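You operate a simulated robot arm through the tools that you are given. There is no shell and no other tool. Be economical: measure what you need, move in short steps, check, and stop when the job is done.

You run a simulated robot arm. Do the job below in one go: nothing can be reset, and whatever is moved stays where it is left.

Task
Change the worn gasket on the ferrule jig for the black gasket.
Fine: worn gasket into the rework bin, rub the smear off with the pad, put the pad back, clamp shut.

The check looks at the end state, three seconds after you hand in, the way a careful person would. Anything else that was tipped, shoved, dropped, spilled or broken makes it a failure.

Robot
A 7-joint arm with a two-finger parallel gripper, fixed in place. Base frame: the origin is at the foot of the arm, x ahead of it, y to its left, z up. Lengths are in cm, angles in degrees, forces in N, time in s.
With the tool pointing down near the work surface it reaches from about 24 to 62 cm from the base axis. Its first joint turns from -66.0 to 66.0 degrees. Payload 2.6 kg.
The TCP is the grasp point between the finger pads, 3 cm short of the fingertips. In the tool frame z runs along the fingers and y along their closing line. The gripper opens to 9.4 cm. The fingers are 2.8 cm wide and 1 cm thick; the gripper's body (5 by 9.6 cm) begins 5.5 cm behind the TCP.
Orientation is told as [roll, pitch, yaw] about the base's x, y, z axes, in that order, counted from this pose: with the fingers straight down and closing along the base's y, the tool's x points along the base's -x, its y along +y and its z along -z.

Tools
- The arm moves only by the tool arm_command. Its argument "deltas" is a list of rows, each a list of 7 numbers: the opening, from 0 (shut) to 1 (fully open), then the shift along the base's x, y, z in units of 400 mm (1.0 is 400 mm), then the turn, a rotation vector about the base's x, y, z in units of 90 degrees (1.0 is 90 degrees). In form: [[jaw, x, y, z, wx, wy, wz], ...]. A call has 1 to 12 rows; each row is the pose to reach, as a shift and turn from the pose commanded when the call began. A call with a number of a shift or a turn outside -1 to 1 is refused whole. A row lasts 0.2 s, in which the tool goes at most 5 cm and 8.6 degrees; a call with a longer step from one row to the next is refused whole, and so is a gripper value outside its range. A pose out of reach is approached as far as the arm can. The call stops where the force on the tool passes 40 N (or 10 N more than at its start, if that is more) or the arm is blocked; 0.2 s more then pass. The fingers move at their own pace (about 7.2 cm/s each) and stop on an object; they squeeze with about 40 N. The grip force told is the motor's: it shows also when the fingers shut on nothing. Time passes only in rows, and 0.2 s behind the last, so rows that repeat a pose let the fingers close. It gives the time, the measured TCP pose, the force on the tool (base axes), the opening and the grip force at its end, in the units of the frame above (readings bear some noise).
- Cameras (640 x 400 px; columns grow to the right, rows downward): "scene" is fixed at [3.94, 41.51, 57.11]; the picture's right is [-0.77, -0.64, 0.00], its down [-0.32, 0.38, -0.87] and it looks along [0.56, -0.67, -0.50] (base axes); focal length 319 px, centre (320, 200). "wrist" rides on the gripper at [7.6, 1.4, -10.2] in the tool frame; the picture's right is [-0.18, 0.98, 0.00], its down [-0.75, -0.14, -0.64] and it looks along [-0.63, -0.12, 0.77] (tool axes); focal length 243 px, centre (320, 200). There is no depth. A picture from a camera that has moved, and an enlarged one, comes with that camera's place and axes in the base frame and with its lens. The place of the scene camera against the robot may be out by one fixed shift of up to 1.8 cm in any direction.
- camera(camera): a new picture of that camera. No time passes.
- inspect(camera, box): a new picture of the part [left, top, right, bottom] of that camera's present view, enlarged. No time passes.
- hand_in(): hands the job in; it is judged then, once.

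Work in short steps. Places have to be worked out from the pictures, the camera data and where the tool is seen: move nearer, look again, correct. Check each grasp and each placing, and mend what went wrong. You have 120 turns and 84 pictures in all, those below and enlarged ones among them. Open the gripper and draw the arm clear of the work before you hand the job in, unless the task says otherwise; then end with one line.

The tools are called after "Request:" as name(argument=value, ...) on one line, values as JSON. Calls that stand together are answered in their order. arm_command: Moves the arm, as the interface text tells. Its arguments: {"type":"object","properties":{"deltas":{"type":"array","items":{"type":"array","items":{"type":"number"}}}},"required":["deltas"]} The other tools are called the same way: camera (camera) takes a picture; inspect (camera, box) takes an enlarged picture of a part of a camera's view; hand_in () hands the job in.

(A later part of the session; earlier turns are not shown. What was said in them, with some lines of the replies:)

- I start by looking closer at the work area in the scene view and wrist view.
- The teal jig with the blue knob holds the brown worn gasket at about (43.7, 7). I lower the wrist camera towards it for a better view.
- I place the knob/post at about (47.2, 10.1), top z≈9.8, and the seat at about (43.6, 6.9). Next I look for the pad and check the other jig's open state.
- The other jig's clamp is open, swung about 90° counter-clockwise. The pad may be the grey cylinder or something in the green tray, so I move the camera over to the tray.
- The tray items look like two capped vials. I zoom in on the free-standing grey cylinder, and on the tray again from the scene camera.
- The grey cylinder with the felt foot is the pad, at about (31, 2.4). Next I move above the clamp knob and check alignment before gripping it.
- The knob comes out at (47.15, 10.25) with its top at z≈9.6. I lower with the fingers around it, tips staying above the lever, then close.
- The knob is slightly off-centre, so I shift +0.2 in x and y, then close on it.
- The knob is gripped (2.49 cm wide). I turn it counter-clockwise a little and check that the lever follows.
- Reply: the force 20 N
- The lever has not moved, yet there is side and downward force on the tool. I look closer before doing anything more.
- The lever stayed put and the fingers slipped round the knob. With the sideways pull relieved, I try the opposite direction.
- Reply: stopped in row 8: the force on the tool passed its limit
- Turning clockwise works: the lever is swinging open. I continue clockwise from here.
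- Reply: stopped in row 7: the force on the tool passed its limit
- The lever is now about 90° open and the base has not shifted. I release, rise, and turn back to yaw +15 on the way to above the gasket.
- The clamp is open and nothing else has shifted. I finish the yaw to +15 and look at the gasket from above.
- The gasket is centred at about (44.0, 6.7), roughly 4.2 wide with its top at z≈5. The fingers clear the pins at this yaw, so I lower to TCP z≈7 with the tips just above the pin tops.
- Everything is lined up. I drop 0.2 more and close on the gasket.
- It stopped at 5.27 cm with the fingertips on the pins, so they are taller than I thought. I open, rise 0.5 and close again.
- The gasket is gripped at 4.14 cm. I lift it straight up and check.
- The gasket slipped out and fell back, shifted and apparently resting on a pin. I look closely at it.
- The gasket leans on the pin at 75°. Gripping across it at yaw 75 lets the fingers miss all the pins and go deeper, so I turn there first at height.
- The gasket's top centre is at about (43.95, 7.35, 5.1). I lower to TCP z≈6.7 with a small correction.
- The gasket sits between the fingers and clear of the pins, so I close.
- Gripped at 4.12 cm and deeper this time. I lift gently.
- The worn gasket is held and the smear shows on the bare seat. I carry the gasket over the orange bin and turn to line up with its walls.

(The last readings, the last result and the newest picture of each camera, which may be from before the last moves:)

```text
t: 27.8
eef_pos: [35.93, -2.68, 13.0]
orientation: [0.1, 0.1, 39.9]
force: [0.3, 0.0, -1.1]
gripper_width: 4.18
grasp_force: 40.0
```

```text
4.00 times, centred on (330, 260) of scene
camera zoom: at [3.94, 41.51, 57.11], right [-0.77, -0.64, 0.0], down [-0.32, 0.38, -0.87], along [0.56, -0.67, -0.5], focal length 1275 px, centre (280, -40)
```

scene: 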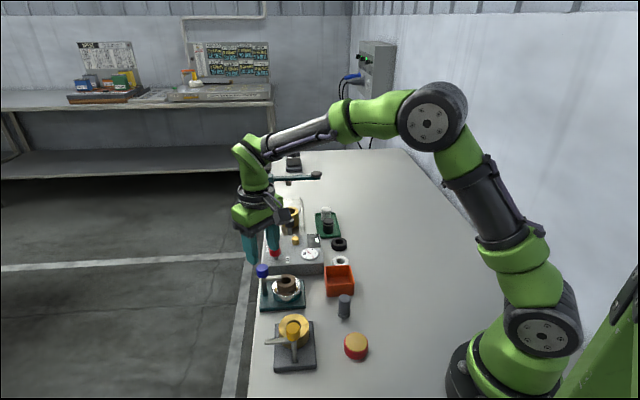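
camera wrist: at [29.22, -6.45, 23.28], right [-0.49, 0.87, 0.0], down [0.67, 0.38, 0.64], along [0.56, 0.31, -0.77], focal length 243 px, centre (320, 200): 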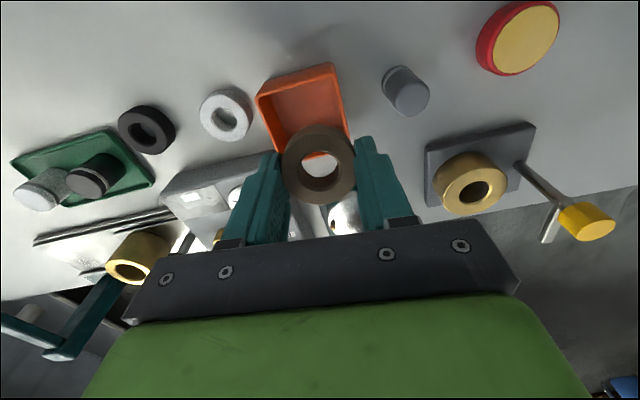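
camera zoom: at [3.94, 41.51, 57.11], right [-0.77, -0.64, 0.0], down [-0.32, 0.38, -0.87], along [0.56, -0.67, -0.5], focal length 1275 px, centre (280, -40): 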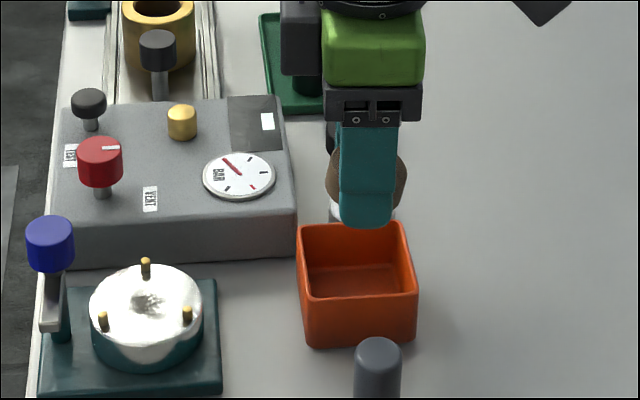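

The rim corners put the bin centre at about (36.1, -3.7). I shift 1 cm in -y and lower until the tips are just above the rim.

Request:
arm_command(deltas=[[0.3, 0.003, -0.026, 0, 0, 0, 0], [0.3, 0.003, -0.026, -0.06, 0, 0, 0], [0.3, 0.003, -0.026, -0.11, 0, 0, 0], [0.3, 0.003, -0.026, -0.118, 0, 0, 0], [0.3, 0.003, -0.026, -0.118, 0, 0, 0]])

Request:
inspect(camera="wrist", box=[200, 20, 440, 240])

Request:
inspect(camera="scene", box=[300, 240, 380, 310])

```text
t: 29.0
eef_pos: [35.92, -3.49, 8.26]
orientation: [0.0, 0.1, 40.0]
force: [-0.5, 0.7, -0.4]
gripper_width: 4.16
grasp_force: 40.4
```

```text
1.82 times, centred on (320, 130) of wrist
camera zoom: at [29.23, -7.32, 18.48], right [-0.49, 0.87, 0.0], down [0.67, 0.38, 0.64], along [0.56, 0.31, -0.77], focal length 441 px, centre (320, 327)
```

zoom: 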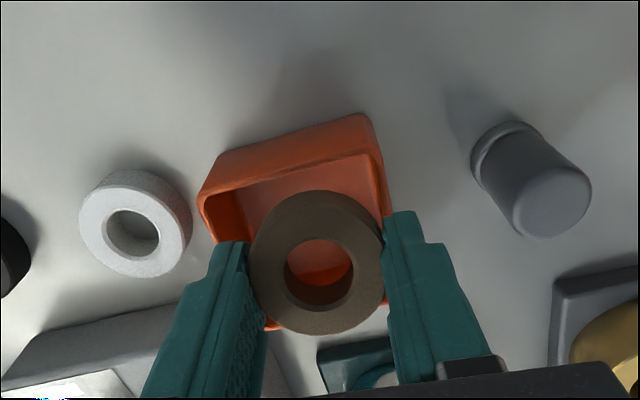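

```text
5.71 times, centred on (340, 275) of scene
camera zoom: at [3.94, 41.51, 57.11], right [-0.77, -0.64, 0.0], down [-0.32, 0.38, -0.87], along [0.56, -0.67, -0.5], focal length 1821 px, centre (206, -229)
```

zoom: 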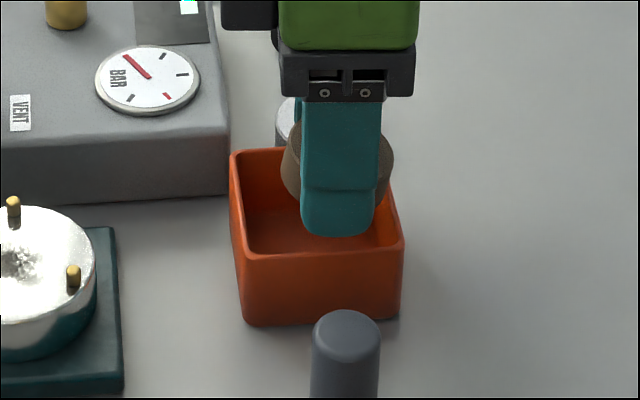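

The hand sits about 0.8 cm towards the near side, and the rim is nearer z≈3.5. I shift +0.75 in x, lower 0.7, and release gently.

Request:
arm_command(deltas=[[0.3, 0.019, 0.0, 0, 0, 0, 0], [0.3, 0.019, 0.0, -0.018, 0, 0, 0], [0.3, 0.019, 0.0, -0.018, 0, 0, 0]])

Request:
inspect(camera="scene", box=[300, 240, 380, 310])

```text
t: 29.8
eef_pos: [36.71, -3.57, 7.68]
orientation: [0.0, 0.1, 40.0]
force: [-0.9, 0.6, 0.3]
gripper_width: 4.16
grasp_force: 39.5
```

```text
5.71 times, centred on (340, 275) of scene
camera zoom: at [3.94, 41.51, 57.11], right [-0.77, -0.64, 0.0], down [-0.32, 0.38, -0.87], along [0.56, -0.67, -0.5], focal length 1821 px, centre (206, -229)
```

zoom: 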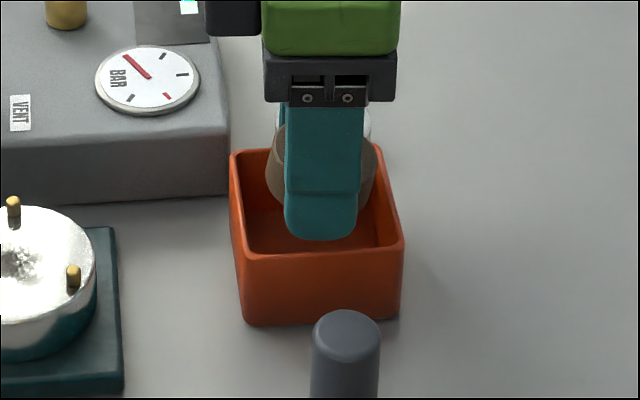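

It is centred over the bin, so I release with a small opening and rise.

Request:
arm_command(deltas=[[0.55, 0, 0, 0, 0, 0, 0], [0.55, 0, 0, 0, 0, 0, 0], [0.55, 0, 0, 0.05, 0, 0, 0], [0.55, 0, 0, 0.15, 0, 0, 0], [0.55, 0, 0, 0.25, 0, 0, 0], [0.55, 0, 0, 0.25, 0, 0, 0]])

Request:
camera(camera="wrist")

```text
t: 31.2
eef_pos: [36.63, -3.61, 17.74]
orientation: [0.0, 0.1, 40.1]
force: [-0.4, 0.2, 0.7]
gripper_width: 5.16
grasp_force: 0.1
```

```text
36 pictures are left
camera wrist: at [29.97, -7.34, 27.93], right [-0.49, 0.87, 0.0], down [0.67, 0.38, 0.64], along [0.56, 0.31, -0.77], focal length 243 px, centre (320, 200)
```

wrist: 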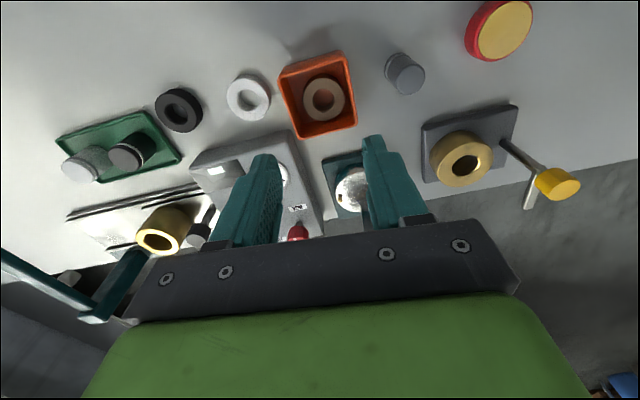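

The worn gasket is flat in the bin. Now I go above the pad at about (30.9, 2.0), with yaw back to 0.

Request:
arm_command(deltas=[[0.55, -0.03, 0.03, 0, 0, 0, -0.08], [0.55, -0.06, 0.06, 0, 0, 0, -0.16], [0.55, -0.09, 0.09, 0, 0, 0, -0.24], [0.55, -0.12, 0.12, -0.03, 0, 0, -0.32], [0.55, -0.142, 0.14, -0.06, 0, 0, -0.4], [0.55, -0.142, 0.14, -0.09, 0, 0, -0.444], [0.55, -0.142, 0.14, -0.09, 0, 0, -0.444]])

Request:
camera(camera="wrist")

```text
t: 32.8
eef_pos: [31.07, 2.15, 13.84]
orientation: [0.0, 0.2, 0.0]
force: [-0.3, -0.8, -0.2]
gripper_width: 5.19
grasp_force: 0.1
```

```text
35 pictures are left
camera wrist: at [23.46, 3.48, 24.12], right [0.18, 0.98, 0.0], down [0.76, -0.14, 0.64], along [0.63, -0.12, -0.77], focal length 243 px, centre (320, 200)
```

wrist: 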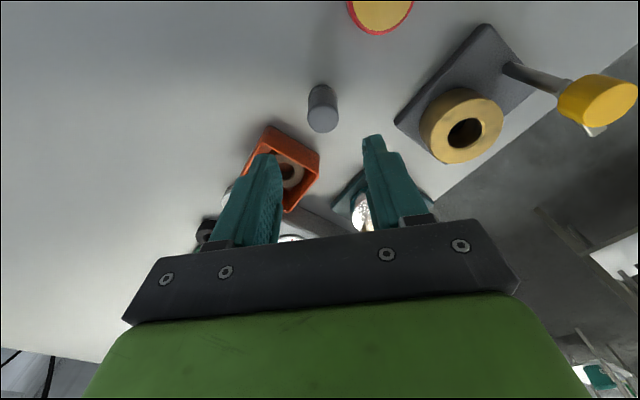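

The pad's top is at (30.9, 2.2). I lower around it to TCP z≈5.

Request:
arm_command(deltas=[[0.55, -0.003, 0.001, -0.08, 0, 0, 0], [0.55, -0.003, 0.001, -0.15, 0, 0, 0], [0.55, -0.003, 0.001, -0.2, 0, 0, 0], [0.55, -0.003, 0.001, -0.221, 0, 0, 0], [0.55, -0.003, 0.001, -0.221, 0, 0, 0]])

Request:
inspect(camera="wrist", box=[220, 60, 420, 240])

```text
t: 34.0
eef_pos: [30.94, 1.93, 4.96]
orientation: [-0.1, 0.1, 0.0]
force: [0.1, 0.6, -0.4]
gripper_width: 5.16
grasp_force: 0.0
```

```text
2.22 times, centred on (320, 150) of wrist
camera zoom: at [23.31, 3.48, 15.19], right [0.18, 0.98, 0.0], down [0.76, -0.14, 0.64], along [0.63, -0.12, -0.77], focal length 539 px, centre (320, 311)
```

zoom: 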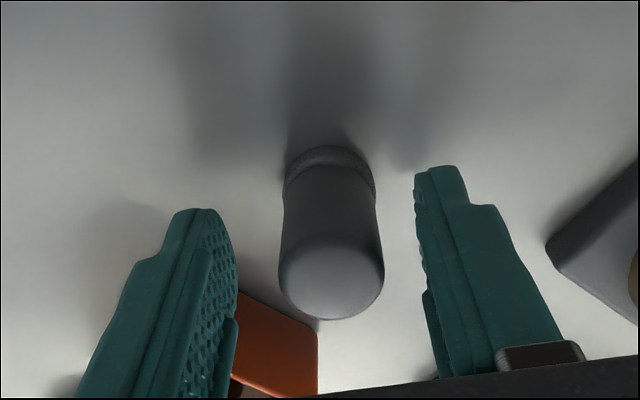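

The pad sits 0.3 to the +y side, so I centre on it and close.

Request:
arm_command(deltas=[[0.55, 0, 0.006, 0, 0, 0, 0], [0.45, 0, 0.006, 0, 0, 0, 0], [0.35, 0, 0.006, 0, 0, 0, 0], [0.25, 0, 0.006, 0, 0, 0, 0], [0.15, 0, 0.006, 0, 0, 0, 0], [0.15, 0, 0.006, 0, 0, 0, 0]])

Request:
inspect(camera="wrist", box=[220, 60, 420, 240])

```text
t: 35.4
eef_pos: [30.81, 2.26, 5.04]
orientation: [0.0, 0.1, 0.0]
force: [0.9, -0.5, 0.0]
gripper_width: 2.39
grasp_force: 39.5
```

```text
2.22 times, centred on (320, 150) of wrist
camera zoom: at [23.32, 3.71, 15.26], right [0.18, 0.98, 0.0], down [0.76, -0.14, 0.64], along [0.63, -0.12, -0.77], focal length 539 px, centre (320, 311)
```

zoom: 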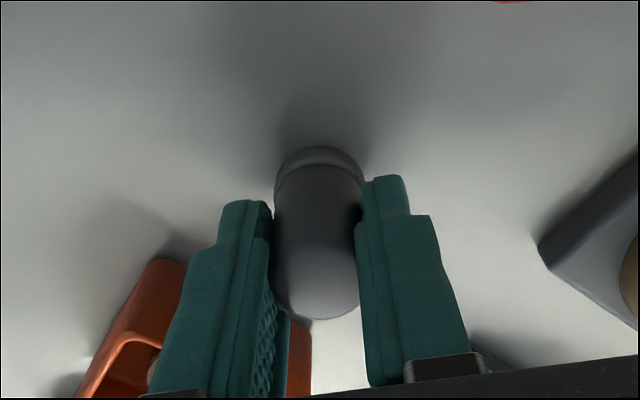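

The pad is gripped at (30.85, 2.28), TCP z=5.0. I lift it and carry it above the seat.

Request:
arm_command(deltas=[[0.15, 0, 0, 0.06, 0, 0, 0], [0.15, 0, 0, 0.15, 0, 0, 0], [0.15, 0, 0, 0.22, 0, 0, 0], [0.15, 0.08, 0.03, 0.22, 0, 0, 0], [0.15, 0.16, 0.06, 0.22, 0, 0, 0], [0.15, 0.25, 0.09, 0.22, 0, 0, 0], [0.15, 0.33, 0.11, 0.22, 0, 0, 0], [0.15, 0.33, 0.11, 0.17, 0, 0, 0], [0.15, 0.33, 0.11, 0.17, 0, 0, 0]])

Request:
camera(camera="wrist")

Request:
inspect(camera="scene", box=[240, 240, 330, 310])

```text
t: 37.4
eef_pos: [44.25, 6.85, 11.81]
orientation: [0.0, 0.2, 0.0]
force: [0.1, 0.2, -0.6]
gripper_width: 2.43
grasp_force: 40.3
```

```text
32 pictures are left
camera wrist: at [36.55, 8.08, 22.0], right [0.18, 0.98, 0.0], down [0.76, -0.14, 0.64], along [0.63, -0.12, -0.77], focal length 243 px, centre (320, 200)
```

wrist: 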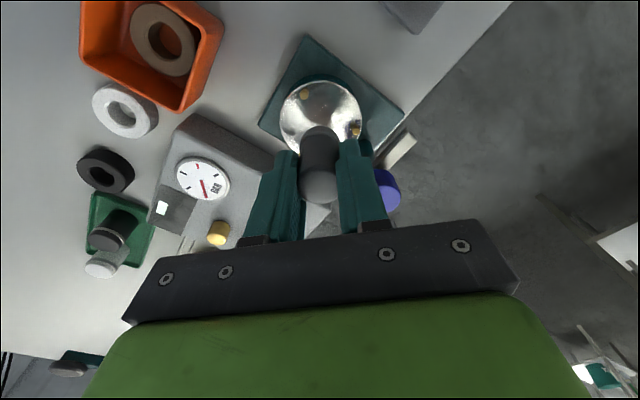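

```text
5.71 times, centred on (285, 275) of scene
camera zoom: at [3.94, 41.51, 57.11], right [-0.77, -0.64, 0.0], down [-0.32, 0.38, -0.87], along [0.56, -0.67, -0.5], focal length 1821 px, centre (520, -229)
```

zoom: 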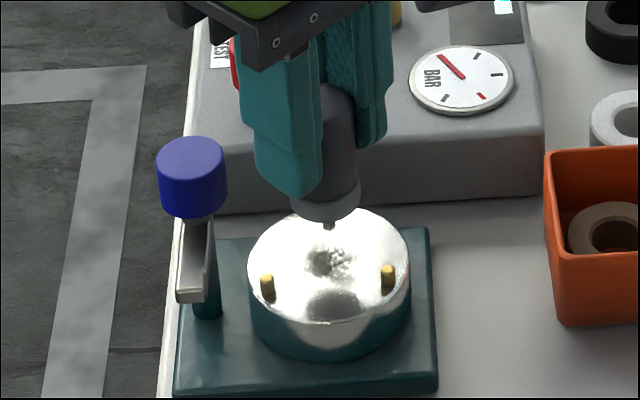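

The smear is at the seat centre, about (43.95, 6.7). I lower the pad there until light contact.

Request:
arm_command(deltas=[[0.15, -0.0075, -0.004, 0, 0, 0, 0], [0.15, -0.0075, -0.004, -0.04, 0, 0, 0], [0.15, -0.0075, -0.004, -0.08, 0, 0, 0], [0.15, -0.0075, -0.004, -0.09, 0, 0, 0], [0.15, -0.0075, -0.004, -0.094, 0, 0, 0], [0.15, -0.0075, -0.004, -0.094, 0, 0, 0]])

Request:
inspect(camera="scene", box=[255, 255, 319, 311])

```text
t: 38.8
eef_pos: [43.94, 6.46, 8.36]
orientation: [0.0, -0.3, -0.1]
force: [-5.8, -0.8, 36.0]
gripper_width: 2.4
grasp_force: 40.1
```

```text
7.14 times, centred on (287, 283) of scene
camera zoom: at [3.92, 41.51, 57.11], right [-0.77, -0.64, 0.0], down [-0.32, 0.38, -0.87], along [0.56, -0.67, -0.5], focal length 2277 px, centre (556, -393)
```

zoom: 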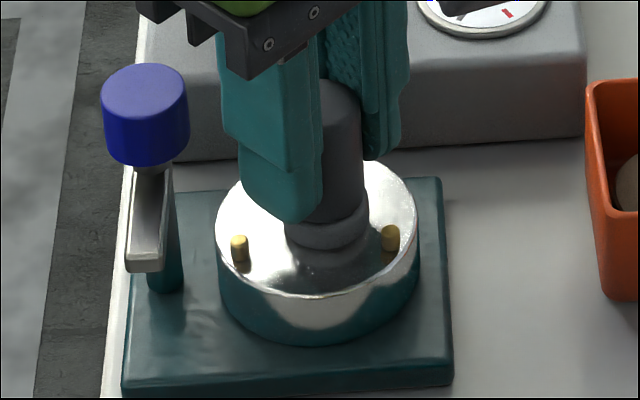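

The pad is on the seat (TCP z≈8.36, 36 N). I ease the pressure and rub back and forth, keeping clear of the pins.

Request:
arm_command(deltas=[[0.15, 0, 0, 0.006, 0, 0, 0], [0.15, 0.018, 0.006, 0.006, 0, 0, 0], [0.15, 0, 0.022, 0.006, 0, 0, 0], [0.15, -0.016, 0.014, 0.006, 0, 0, 0], [0.15, -0.016, -0.006, 0.006, 0, 0, 0], [0.15, 0, -0.014, 0.006, 0, 0, 0], [0.15, 0.018, 0, 0.006, 0, 0, 0], [0.15, -0.016, 0.006, 0.006, 0, 0, 0], [0.15, 0.018, 0.006, 0.006, 0, 0, 0], [0.15, 0, -0.014, 0.006, 0, 0, 0], [0.15, 0, 0.022, 0.006, 0, 0, 0], [0.15, 0, 0.004, 0.006, 0, 0, 0]])

Request:
arm_command(deltas=[[0.15, 0.014, 0.014, 0, 0, 0, 0], [0.15, -0.014, -0.014, 0, 0, 0, 0], [0.15, 0.014, -0.012, 0, 0, 0, 0], [0.15, -0.014, 0.014, 0, 0, 0, 0], [0.15, 0.014, 0, 0, 0, 0, 0], [0.15, -0.014, 0, 0, 0, 0, 0], [0.15, 0, 0.014, 0, 0, 0, 0], [0.15, 0, -0.014, 0, 0, 0, 0], [0.15, 0, 0, 0, 0, 0, 0], [0.15, 0, 0, 0.06, 0, 0, 0], [0.15, 0, 0, 0.16, 0, 0, 0], [0.15, 0, 0, 0.16, 0, 0, 0]])

Request:
inspect(camera="scene", box=[255, 255, 319, 311])

```text
t: 41.4
eef_pos: [43.8, 6.93, 8.32]
orientation: [0.2, 0.2, 0.2]
force: [0.9, 4.6, 14.3]
gripper_width: 2.41
grasp_force: 40.5
```

```text
t: 44.0
eef_pos: [43.77, 6.6, 14.52]
orientation: [0.0, 0.2, 0.1]
force: [0.0, 0.1, -0.3]
gripper_width: 2.4
grasp_force: 40.2
```

```text
7.14 times, centred on (287, 283) of scene
camera zoom: at [3.94, 41.51, 57.11], right [-0.77, -0.64, 0.0], down [-0.32, 0.38, -0.87], along [0.56, -0.67, -0.5], focal length 2277 px, centre (556, -393)
```

zoom: 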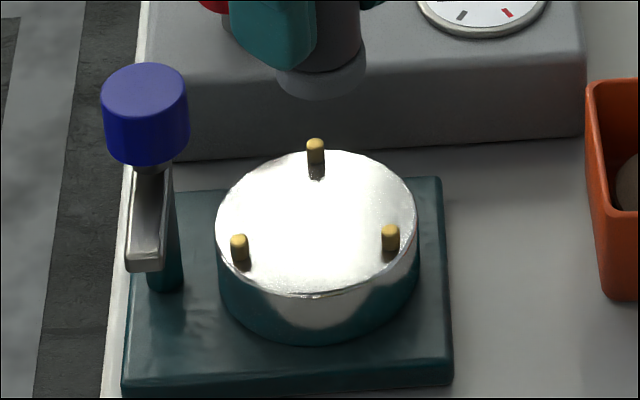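

The smear is gone. Now I return the pad to its spot at (30.85, 2.28).

Request:
arm_command(deltas=[[0.15, -0.08, -0.027, 0, 0, 0, 0], [0.15, -0.16, -0.054, 0, 0, 0, 0], [0.15, -0.24, -0.081, 0, 0, 0, 0], [0.15, -0.323, -0.108, 0, 0, 0, 0], [0.15, -0.323, -0.108, -0.09, 0, 0, 0], [0.15, -0.323, -0.108, -0.18, 0, 0, 0], [0.15, -0.323, -0.108, -0.22, 0, 0, 0], [0.15, -0.323, -0.108, -0.222, 0, 0, 0]])

Request:
inspect(camera="scene", box=[304, 270, 384, 340])

```text
t: 45.8
eef_pos: [30.79, 2.44, 5.9]
orientation: [0.0, 0.0, -0.1]
force: [1.3, 1.0, -0.7]
gripper_width: 2.41
grasp_force: 39.8
```

```text
5.71 times, centred on (344, 305) of scene
camera zoom: at [3.94, 41.51, 57.11], right [-0.77, -0.64, 0.0], down [-0.32, 0.38, -0.87], along [0.56, -0.67, -0.5], focal length 1821 px, centre (183, -400)
```

zoom: 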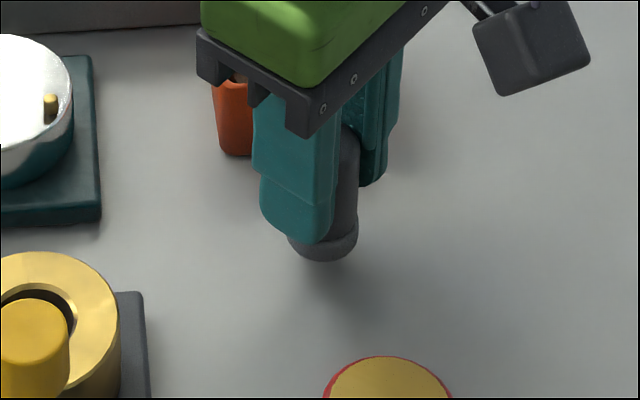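

I lower in small steps to find the table.

Request:
arm_command(deltas=[[0.15, 0.001, -0.002, -0.01, 0, 0, 0], [0.15, 0.001, -0.002, -0.018, 0, 0, 0], [0.15, 0.001, -0.002, -0.022, 0, 0, 0], [0.15, 0.001, -0.002, -0.022, 0, 0, 0]])

```text
t: 46.8
eef_pos: [31.03, 2.22, 4.99]
orientation: [0.0, 0.1, 0.1]
force: [-0.1, -0.2, 0.3]
gripper_width: 2.43
grasp_force: 40.5
```

There is no contact yet, so I go a bit lower.

Request:
arm_command(deltas=[[0.15, 0, 0, -0.003, 0, 0, 0], [0.15, 0, 0, -0.005, 0, 0, 0], [0.15, 0, 0, -0.005, 0, 0, 0]])

```text
t: 47.6
eef_pos: [30.87, 2.35, 4.89]
orientation: [0.0, 0.1, -0.1]
force: [-2.2, -2.3, 10.0]
gripper_width: 2.38
grasp_force: 39.7
```

The pad is in contact at 10 N. I release and rise.

Request:
arm_command(deltas=[[0.2, 0, 0, 0.001, 0, 0, 0], [0.4, 0, 0, 0.001, 0, 0, 0], [0.55, 0, 0, 0.001, 0, 0, 0], [0.55, 0, 0, 0.001, 0, 0, 0], [0.55, 0, 0, 0.08, 0, 0, 0], [0.55, 0, 0, 0.18, 0, 0, 0], [0.55, 0, 0, 0.28, 0, 0, 0], [0.55, 0, 0, 0.38, 0, 0, 0]])

Request:
camera(camera="scene")

```text
t: 49.4
eef_pos: [30.74, 2.3, 19.94]
orientation: [0.0, 0.2, 0.0]
force: [0.0, -0.4, 0.3]
gripper_width: 5.17
grasp_force: 0.0
```

```text
27 pictures are left
```

scene: 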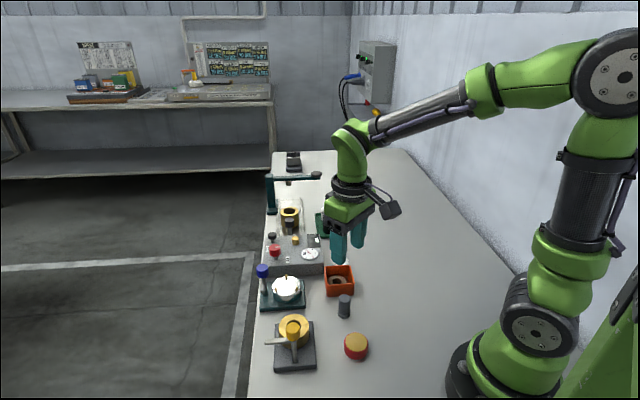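

The pad is standing back in its place. Next I go over the black gasket at about (45.8, -16.2) with yaw -46, parallel to the tray edge, fingers offset 0.45 cm so they later clear the jig pins.

Request:
arm_command(deltas=[[0.6, 0.05, -0.065, 0, 0, 0, -0.08], [0.6, 0.1, -0.13, 0, 0, 0, -0.16], [0.6, 0.16, -0.195, 0, 0, 0, -0.24], [0.6, 0.22, -0.26, 0, 0, 0, -0.32], [0.6, 0.27, -0.325, 0, 0, 0, -0.4], [0.6, 0.32, -0.39, -0.03, 0, 0, -0.48], [0.6, 0.369, -0.455, -0.08, 0, 0, -0.511], [0.6, 0.369, -0.455, -0.15, 0, 0, -0.511], [0.6, 0.369, -0.455, -0.15, 0, 0, -0.511]])

Request:
camera(camera="wrist")

```text
t: 51.4
eef_pos: [45.77, -16.06, 13.89]
orientation: [0.0, 0.1, -46.1]
force: [0.2, -0.5, -0.2]
gripper_width: 5.63
grasp_force: 0.0
```

```text
26 pictures are left
camera wrist: at [41.52, -9.57, 24.2], right [0.84, 0.55, 0.0], down [0.42, -0.64, 0.64], along [0.35, -0.53, -0.77], focal length 243 px, centre (320, 200)
```

wrist: 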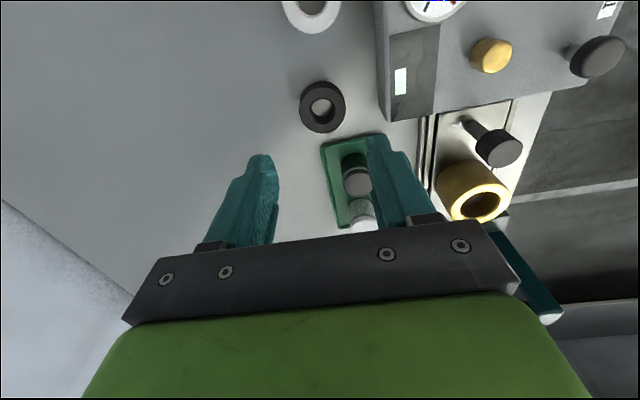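

The gasket centre is at about (45.9, -16.0). I lower to just above it and check.

Request:
arm_command(deltas=[[0.65, -0.004, 0.009, -0.06, 0, 0, 0], [0.65, -0.004, 0.009, -0.14, 0, 0, 0], [0.65, -0.004, 0.009, -0.2, 0, 0, 0], [0.65, -0.004, 0.009, -0.2, 0, 0, 0]])

Request:
inspect(camera="wrist", box=[200, 60, 440, 240])

```text
t: 52.4
eef_pos: [45.56, -15.68, 6.18]
orientation: [-0.1, 0.3, -46.0]
force: [-0.6, 0.9, 0.4]
gripper_width: 6.08
grasp_force: 0.0
```

```text
2.22 times, centred on (320, 150) of wrist
camera zoom: at [41.29, -9.22, 16.22], right [0.83, 0.55, 0.0], down [0.42, -0.64, 0.64], along [0.35, -0.53, -0.77], focal length 539 px, centre (320, 311)
```

zoom: 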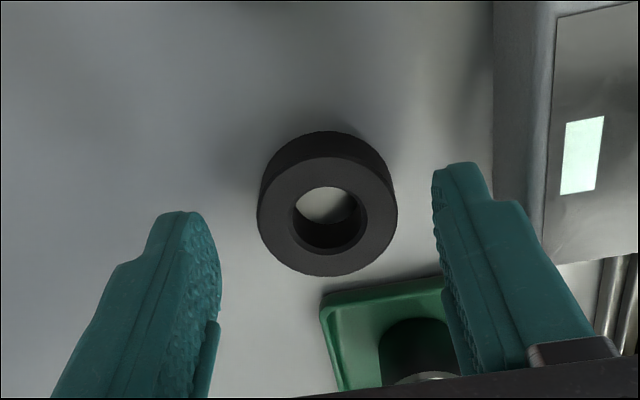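

The black gasket is centred between the fingers. I lower to TCP z≈3.5 and close.

Request:
arm_command(deltas=[[0.65, 0.003, 0, -0.04, 0, 0, 0], [0.65, 0.003, 0, -0.065, 0, 0, 0], [0.65, 0.003, 0, -0.065, 0, 0, 0], [0.5, 0.003, 0, -0.065, 0, 0, 0], [0.4, 0.003, 0, -0.065, 0, 0, 0], [0.3, 0.003, 0, -0.065, 0, 0, 0], [0.3, 0.003, 0, -0.065, 0, 0, 0]])

Request:
inspect(camera="wrist", box=[200, 60, 440, 240])

```text
t: 54.0
eef_pos: [45.73, -15.61, 3.43]
orientation: [0.0, 0.2, -46.0]
force: [0.4, 0.8, -0.7]
gripper_width: 4.13
grasp_force: 39.6
```

```text
2.22 times, centred on (320, 150) of wrist
camera zoom: at [41.46, -9.24, 13.65], right [0.83, 0.55, 0.0], down [0.42, -0.64, 0.64], along [0.35, -0.53, -0.77], focal length 539 px, centre (320, 311)
```

zoom: 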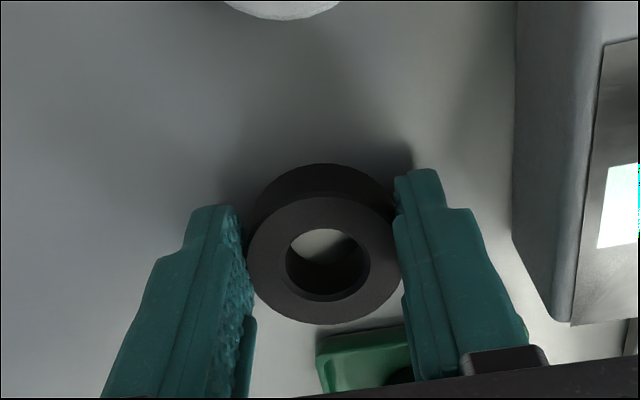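

The black gasket is gripped (4.13 cm) with the intended offset. I lift it and carry it towards the jig, turning to yaw 15.

Request:
arm_command(deltas=[[0.3, 0, 0, 0.04, 0, 0, 0], [0.3, 0, 0, 0.12, 0, 0, 0], [0.3, 0, 0, 0.23, 0, 0, 0], [0.3, 0, 0, 0.32, 0, 0, 0], [0.3, -0.005, 0.07, 0.32, 0, 0, 0.085], [0.3, -0.012, 0.14, 0.32, 0, 0, 0.17], [0.3, -0.02, 0.21, 0.32, 0, 0, 0.255], [0.3, -0.027, 0.28, 0.32, 0, 0, 0.34], [0.3, -0.034, 0.35, 0.32, 0, 0, 0.425], [0.3, -0.041, 0.42, 0.32, 0, 0, 0.51], [0.3, -0.048, 0.49, 0.32, 0, 0, 0.595], [0.3, -0.055, 0.5575, 0.32, 0, 0, 0.678]])

Request:
camera(camera="wrist")

```text
t: 56.6
eef_pos: [43.42, 6.75, 16.34]
orientation: [-0.1, 0.1, 15.2]
force: [-0.7, 0.2, -0.6]
gripper_width: 4.14
grasp_force: 39.9
```

```text
23 pictures are left
camera wrist: at [35.74, 6.14, 26.46], right [-0.08, 1.0, 0.0], down [0.77, 0.06, 0.64], along [0.64, 0.05, -0.77], focal length 243 px, centre (320, 200)
```

wrist: 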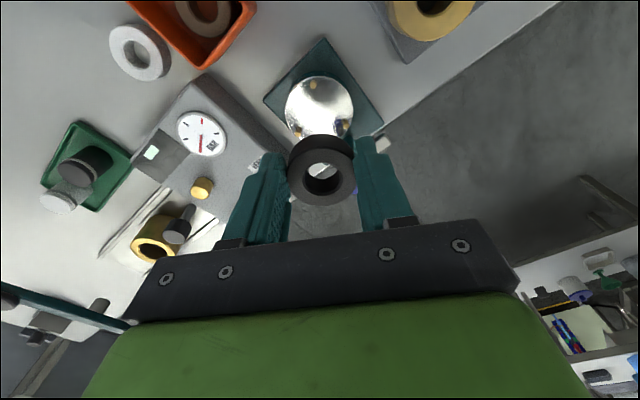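

The gasket is held level. I zoom in on the seat for an exact centre.

Request:
inspect(camera="wrist", box=[260, 60, 380, 140])

```text
5.00 times, centred on (320, 100) of wrist
camera zoom: at [35.74, 6.14, 26.46], right [-0.08, 1.0, 0.0], down [0.77, 0.06, 0.64], along [0.64, 0.05, -0.77], focal length 1213 px, centre (320, 700)
```

zoom: 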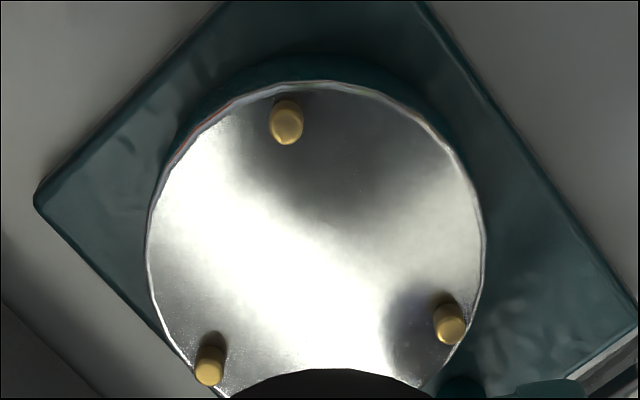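

The pins give a seat centre of about (44.0, 6.72), so the commanded TCP (43.5, 6.64) is right given the 0.47 offset. I lower to just above the seat and check.

Request:
arm_command(deltas=[[0.3, 0.001, 0, -0.08, 0, 0, 0], [0.3, 0.001, 0, -0.15, 0, 0, 0], [0.3, 0.001, 0, -0.19, 0, 0, 0], [0.3, 0.001, 0, -0.2, 0, 0, 0], [0.3, 0.001, 0, -0.2, 0, 0, 0]])

Request:
inspect(camera="wrist", box=[220, 80, 420, 240])

Request:
inspect(camera="scene", box=[255, 250, 319, 306])

```text
t: 57.8
eef_pos: [43.57, 6.69, 8.08]
orientation: [0.0, 0.2, 15.1]
force: [0.5, -0.5, -0.4]
gripper_width: 4.11
grasp_force: 39.7
```

```text
2.50 times, centred on (320, 160) of wrist
camera zoom: at [35.86, 6.02, 18.39], right [-0.08, 1.0, 0.0], down [0.77, 0.06, 0.64], along [0.64, 0.05, -0.77], focal length 606 px, centre (320, 300)
```

zoom: 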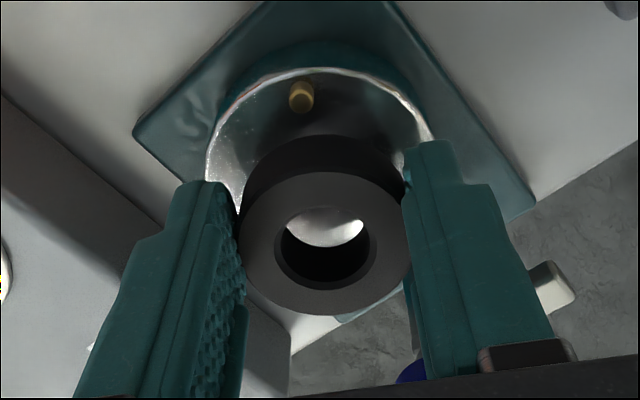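

```text
7.14 times, centred on (287, 278) of scene
camera zoom: at [3.94, 41.51, 57.11], right [-0.77, -0.64, 0.0], down [-0.32, 0.38, -0.87], along [0.56, -0.67, -0.5], focal length 2277 px, centre (556, -357)
```

zoom: 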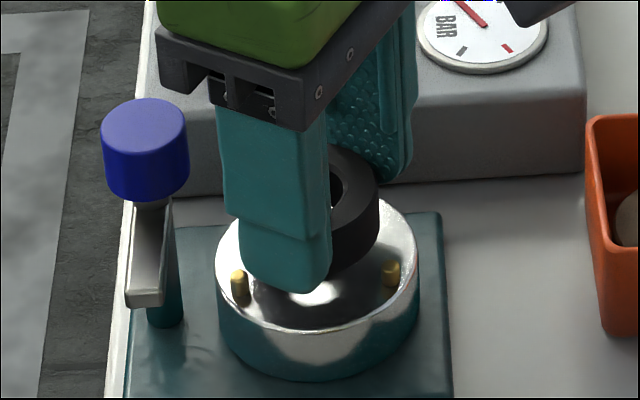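

The gasket is aligned above the seat. I lower slowly until contact, with a 0.1 correction in x.

Request:
arm_command(deltas=[[0.3, -0.003, -0.001, -0.012, 0, 0, 0], [0.3, -0.003, -0.001, -0.022, 0, 0, 0], [0.3, -0.003, -0.001, -0.028, 0, 0, 0], [0.3, -0.003, -0.001, -0.031, 0, 0, 0], [0.3, -0.003, -0.001, -0.031, 0, 0, 0]])

Request:
inspect(camera="wrist", box=[220, 80, 420, 240])

```text
t: 59.0
eef_pos: [43.34, 6.58, 7.05]
orientation: [0.0, 0.2, 15.0]
force: [-0.4, -0.3, -0.9]
gripper_width: 4.16
grasp_force: 40.3
```

```text
2.50 times, centred on (320, 160) of wrist
camera zoom: at [35.74, 6.06, 17.22], right [-0.08, 1.0, 0.0], down [0.77, 0.06, 0.64], along [0.64, 0.05, -0.77], focal length 606 px, centre (320, 300)
```

zoom: 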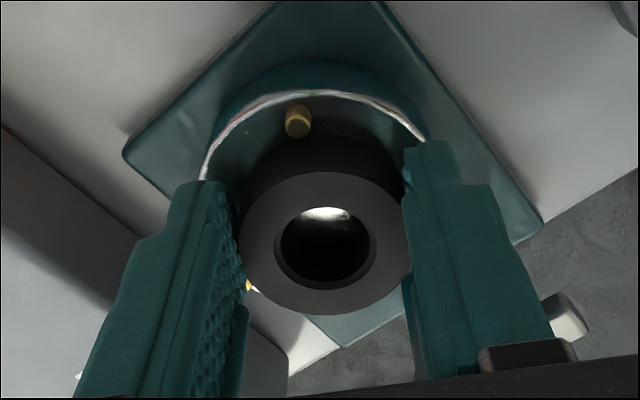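

There is no contact yet at 7.05, so I continue down in small steps.

Request:
arm_command(deltas=[[0.3, 0, 0, -0.004, 0, 0, 0], [0.3, 0, 0, -0.007, 0, 0, 0], [0.3, 0, 0, -0.007, 0, 0, 0]])

```text
t: 59.8
eef_pos: [43.52, 6.65, 6.84]
orientation: [0.1, -0.1, 15.0]
force: [-6.9, -1.9, 24.3]
gripper_width: 4.11
grasp_force: 39.8
```

Contact at TCP z≈6.84, as predicted, means the gasket is on the seat. I release slightly and rise.

Request:
arm_command(deltas=[[0.3, 0, 0, 0.003, 0, 0, 0], [0.4, 0, 0, 0.003, 0, 0, 0], [0.5, 0, 0, 0.003, 0, 0, 0], [0.55, 0, 0, 0.003, 0, 0, 0], [0.55, 0, 0, 0.003, 0, 0, 0], [0.55, 0, 0, 0.06, 0, 0, 0], [0.55, 0, 0, 0.15, 0, 0, 0], [0.55, 0, 0, 0.24, 0, 0, 0], [0.55, 0, 0, 0.24, 0, 0, 0]])

Request:
inspect(camera="wrist", box=[250, 40, 400, 180])

Request:
inspect(camera="scene", box=[255, 255, 319, 311])

```text
t: 61.8
eef_pos: [43.39, 6.82, 16.22]
orientation: [0.0, 0.2, 15.1]
force: [-0.2, 0.4, -0.4]
gripper_width: 5.15
grasp_force: 0.2
```

```text
2.86 times, centred on (325, 110) of wrist
camera zoom: at [35.6, 6.14, 26.51], right [-0.08, 1.0, 0.0], down [0.77, 0.06, 0.64], along [0.64, 0.05, -0.77], focal length 693 px, centre (306, 457)
```

zoom: 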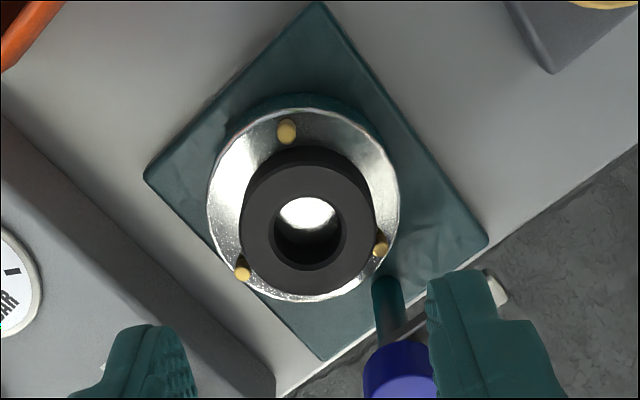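

```text
7.14 times, centred on (287, 283) of scene
camera zoom: at [3.94, 41.51, 57.11], right [-0.77, -0.64, 0.0], down [-0.32, 0.38, -0.87], along [0.56, -0.67, -0.5], focal length 2277 px, centre (556, -393)
```

zoom: 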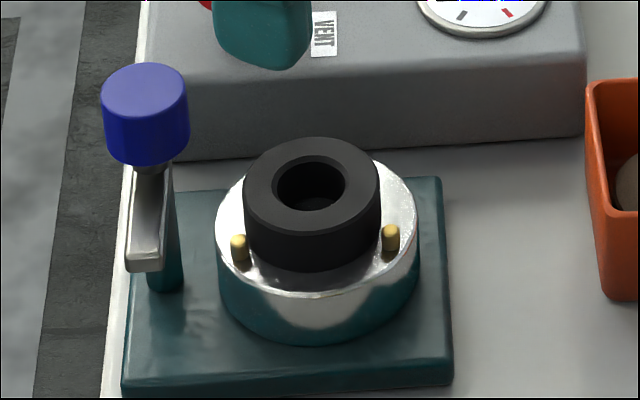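

The black gasket sits flat between the pins. Next is the clamp: I go above the knob and turn back to yaw -67, as it was when I opened it.

Request:
arm_command(deltas=[[0.5, 0.01, 0.01, 0, 0, 0, -0.085], [0.5, 0.03, 0.03, 0, 0, 0, -0.17], [0.5, 0.05, 0.05, 0, 0, 0, -0.255], [0.5, 0.07, 0.07, 0, 0, 0, -0.34], [0.5, 0.094, 0.0875, 0, 0, 0, -0.425], [0.5, 0.094, 0.0875, 0, 0, 0, -0.51], [0.5, 0.094, 0.0875, 0, 0, 0, -0.595], [0.5, 0.094, 0.0875, 0, 0, 0, -0.68], [0.5, 0.094, 0.0875, 0, 0, 0, -0.765], [0.5, 0.094, 0.0875, 0, 0, 0, -0.85], [0.5, 0.094, 0.0875, 0, 0, 0, -0.911], [0.5, 0.094, 0.0875, 0, 0, 0, -0.911]])

Request:
camera(camera="wrist")

```text
t: 64.4
eef_pos: [47.09, 10.12, 16.26]
orientation: [0.0, 0.1, -66.9]
force: [0.4, -0.3, 0.7]
gripper_width: 4.69
grasp_force: 0.1
```

```text
16 pictures are left
camera wrist: at [45.49, 17.67, 26.49], right [0.98, 0.21, 0.0], down [0.17, -0.75, 0.64], along [0.14, -0.63, -0.77], focal length 243 px, centre (320, 200)
```

wrist: 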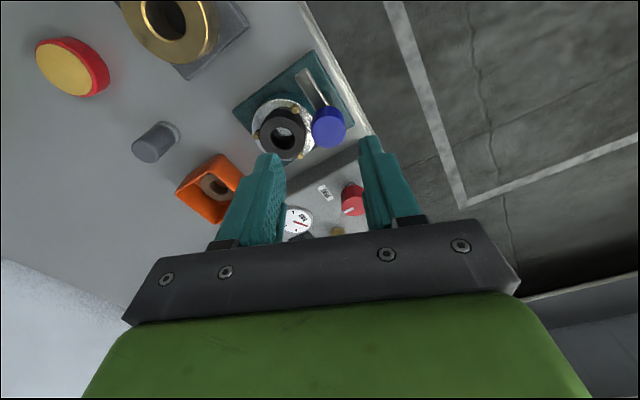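

Combining readings, the knob axis is about (47.65, 10.25). I lower around it with that correction.

Request:
arm_command(deltas=[[0.5, 0.0125, 0.004, -0.03, 0, 0, 0], [0.5, 0.0125, 0.004, -0.08, 0, 0, 0], [0.5, 0.0125, 0.004, -0.125, 0, 0, 0], [0.5, 0.0125, 0.004, -0.125, 0, 0, 0]])

Request:
inspect(camera="wrist", box=[220, 80, 420, 240])

```text
t: 65.4
eef_pos: [47.55, 10.42, 11.29]
orientation: [0.0, 0.2, -66.8]
force: [-0.2, -0.6, 0.1]
gripper_width: 4.7
grasp_force: 0.1
```

```text
2.50 times, centred on (320, 160) of wrist
camera zoom: at [46.0, 17.91, 21.46], right [0.98, 0.22, 0.0], down [0.17, -0.75, 0.64], along [0.14, -0.62, -0.77], focal length 606 px, centre (320, 300)
```

zoom: 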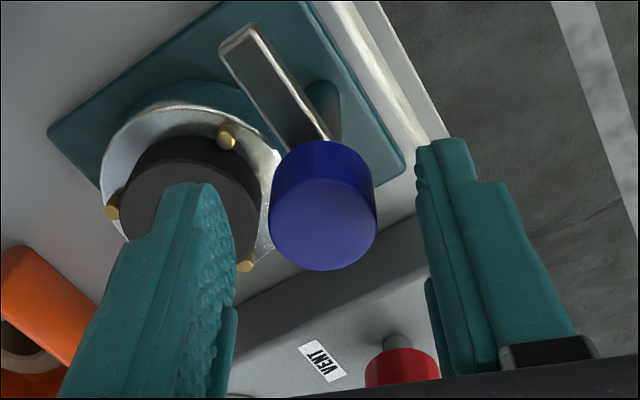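

The knob is centred between the fingers. I close, then swing the lever counter-clockwise.

Request:
arm_command(deltas=[[0.4, 0, 0, 0, 0, 0, 0], [0.3, 0, 0, 0, 0, 0, 0], [0.2, 0, 0, 0, 0, 0, 0], [0.2, 0, 0, 0, 0, 0, 0], [0.2, 0, 0, 0, 0, 0, 0.08], [0.2, 0, 0, 0, 0, 0, 0.16], [0.2, 0, 0, 0, 0, 0, 0.24], [0.2, 0, 0, 0, 0, 0, 0.32], [0.2, 0, 0, 0, 0, 0, 0.4], [0.2, 0, 0, 0, 0, 0, 0.45]])

Request:
inspect(camera="scene", box=[240, 245, 320, 315])

```text
t: 67.6
eef_pos: [47.69, 10.24, 11.18]
orientation: [-0.1, 0.2, -26.3]
force: [-3.1, -0.1, -8.5]
gripper_width: 2.53
grasp_force: 44.8
```

```text
5.71 times, centred on (280, 280) of scene
camera zoom: at [3.94, 41.51, 57.11], right [-0.77, -0.64, 0.0], down [-0.32, 0.38, -0.87], along [0.56, -0.67, -0.5], focal length 1821 px, centre (549, -257)
```

zoom: 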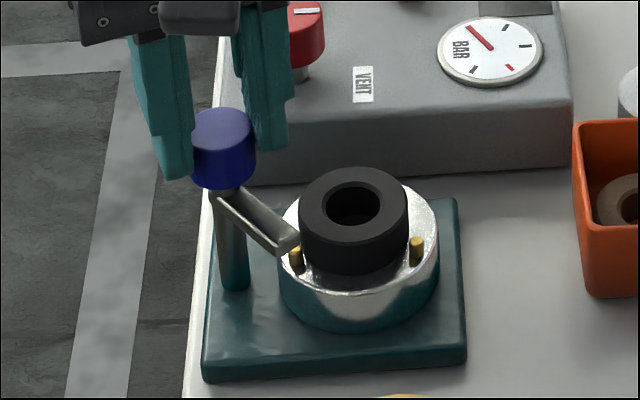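

The lever follows. I continue the swing to the shut position over the gasket.

Request:
arm_command(deltas=[[0.2, 0, 0, 0, 0, 0, 0.08], [0.2, 0, 0, 0, 0, 0, 0.16], [0.2, 0, 0, 0, 0, 0, 0.24], [0.2, 0, 0, 0, 0, 0, 0.32], [0.2, 0, 0, 0, 0, 0, 0.4], [0.2, 0, 0, 0, 0, 0, 0.48], [0.2, 0, 0, 0, 0, 0, 0.54], [0.2, 0, 0, 0, 0, 0, 0.58]])

Request:
inspect(camera="scene", box=[240, 245, 320, 315])

```text
t: 69.4
eef_pos: [47.61, 10.28, 11.24]
orientation: [-0.1, 0.3, 25.9]
force: [-14.0, -16.5, 1.7]
gripper_width: 2.5
grasp_force: 45.5
```

```text
5.71 times, centred on (280, 280) of scene
camera zoom: at [3.94, 41.51, 57.11], right [-0.77, -0.64, 0.0], down [-0.32, 0.38, -0.87], along [0.56, -0.67, -0.5], focal length 1821 px, centre (549, -257)
```

zoom: 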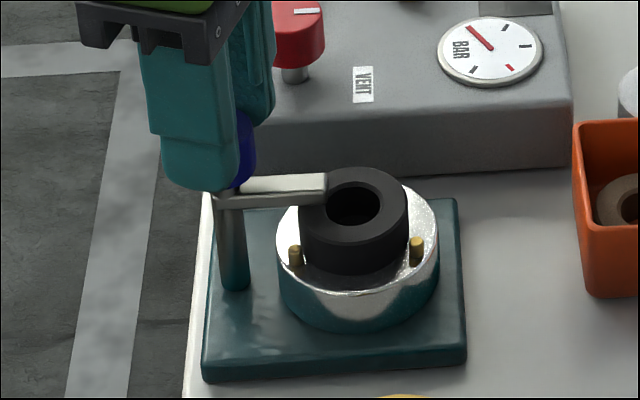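

The lever is back over the gasket and the forces suggest it is near its stop. I turn 6° more to make sure, then release and rise.

Request:
arm_command(deltas=[[0.2, 0, 0, 0, 0, 0, 0.04], [0.2, 0, 0, 0, 0, 0, 0.07], [0.2, 0, 0, 0, 0, 0, 0.07]])

Request:
inspect(camera="scene", box=[240, 245, 320, 315])

```text
t: 70.2
eef_pos: [47.89, 10.28, 11.23]
orientation: [-0.1, 0.0, 32.1]
force: [6.7, -11.7, -12.9]
gripper_width: 2.51
grasp_force: 44.7
```

```text
5.71 times, centred on (280, 280) of scene
camera zoom: at [3.95, 41.51, 57.11], right [-0.77, -0.64, 0.0], down [-0.32, 0.38, -0.87], along [0.56, -0.67, -0.5], focal length 1821 px, centre (549, -257)
```

zoom: 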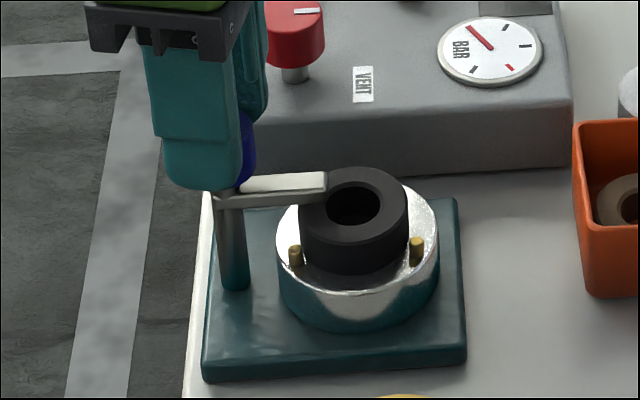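

The lever did not move further, so it is at its stop and shut. I release, rise straight up and draw clear.

Request:
arm_command(deltas=[[0.3, 0, 0, 0, 0, 0, 0], [0.45, 0, 0, 0, 0, 0, 0], [0.45, 0, 0, 0, 0, 0, 0], [0.45, 0, 0, 0.06, 0, 0, 0], [0.45, 0, 0, 0.16, 0, 0, 0], [0.45, 0, 0, 0.27, 0, 0, 0], [0.6, 0, 0, 0.38, 0, 0, 0], [0.8, -0.08, 0, 0.46, 0, 0, 0], [1, -0.18, 0, 0.5, 0, 0, 0], [1, -0.28, 0, 0.52, 0, 0, 0], [1, -0.28, 0, 0.52, 0, 0, 0]])

Request:
camera(camera="scene")

Request:
inspect(camera="scene", box=[245, 250, 365, 330])

Request:
camera(camera="wrist")

```text
t: 72.6
eef_pos: [36.8, 10.2, 32.04]
orientation: [-0.1, 0.2, 32.1]
force: [-0.2, 0.2, -0.5]
gripper_width: 9.38
grasp_force: 0.0
```

```text
11 pictures are left
```

scene: 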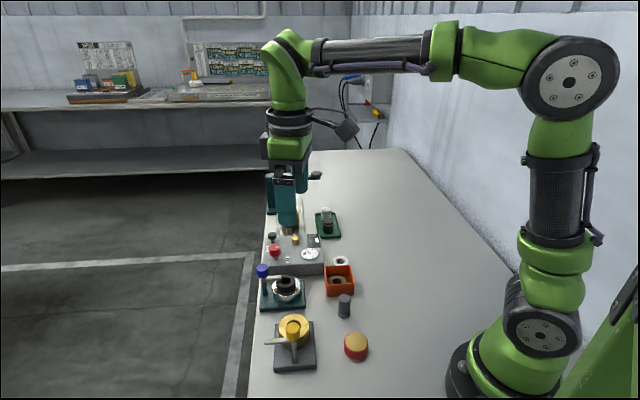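

```text
5.00 times, centred on (305, 290) of scene
camera zoom: at [3.93, 41.51, 57.11], right [-0.77, -0.64, 0.0], down [-0.32, 0.38, -0.87], along [0.56, -0.67, -0.5], focal length 1594 px, centre (395, -250)
```

zoom: 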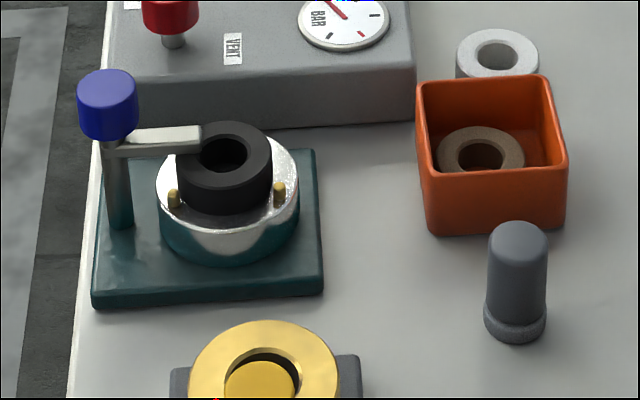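

```text
9 pictures are left
camera wrist: at [29.57, 7.48, 42.36], right [-0.37, 0.93, 0.0], down [0.71, 0.28, 0.64], along [0.6, 0.23, -0.77], focal length 243 px, centre (320, 200)
```

wrist: 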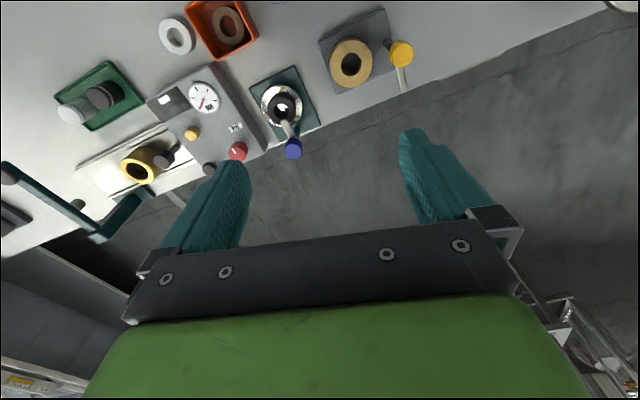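

Everything looks in place. I take one last close look at the seated gasket and the clamp.

Request:
inspect(camera="scene", box=[255, 258, 319, 314])

Request:
inspect(camera="wrist", box=[240, 55, 330, 165])

```text
7.14 times, centred on (287, 286) of scene
camera zoom: at [3.93, 41.51, 57.11], right [-0.77, -0.64, 0.0], down [-0.32, 0.38, -0.87], along [0.56, -0.67, -0.5], focal length 2277 px, centre (556, -414)
```

zoom: 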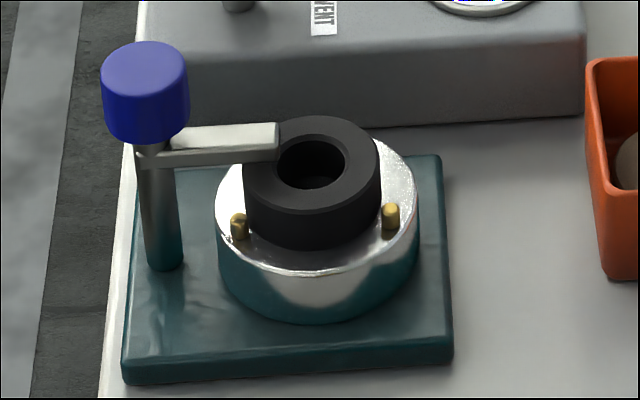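

```text
3.64 times, centred on (285, 110) of wrist
camera zoom: at [29.57, 7.48, 42.36], right [-0.37, 0.93, 0.0], down [0.71, 0.28, 0.64], along [0.6, 0.23, -0.77], focal length 882 px, centre (447, 527)
```

zoom: 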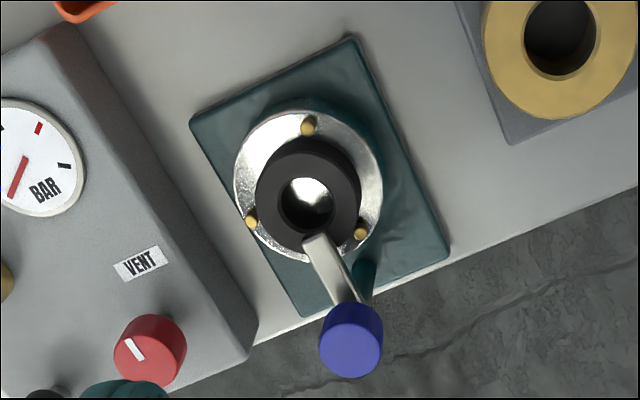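

The gasket sits flat and centred between the pins with the clamp shut, the pad is back, and the worn gasket is in the bin. I hand in.

Request:
hand_in()

```text
The job is handed in.
```

The black gasket is seated on the ferrule jig with the clamp shut, the worn gasket is in the orange bin, the smear is rubbed off, and the pad is back in its place; the job is handed in.
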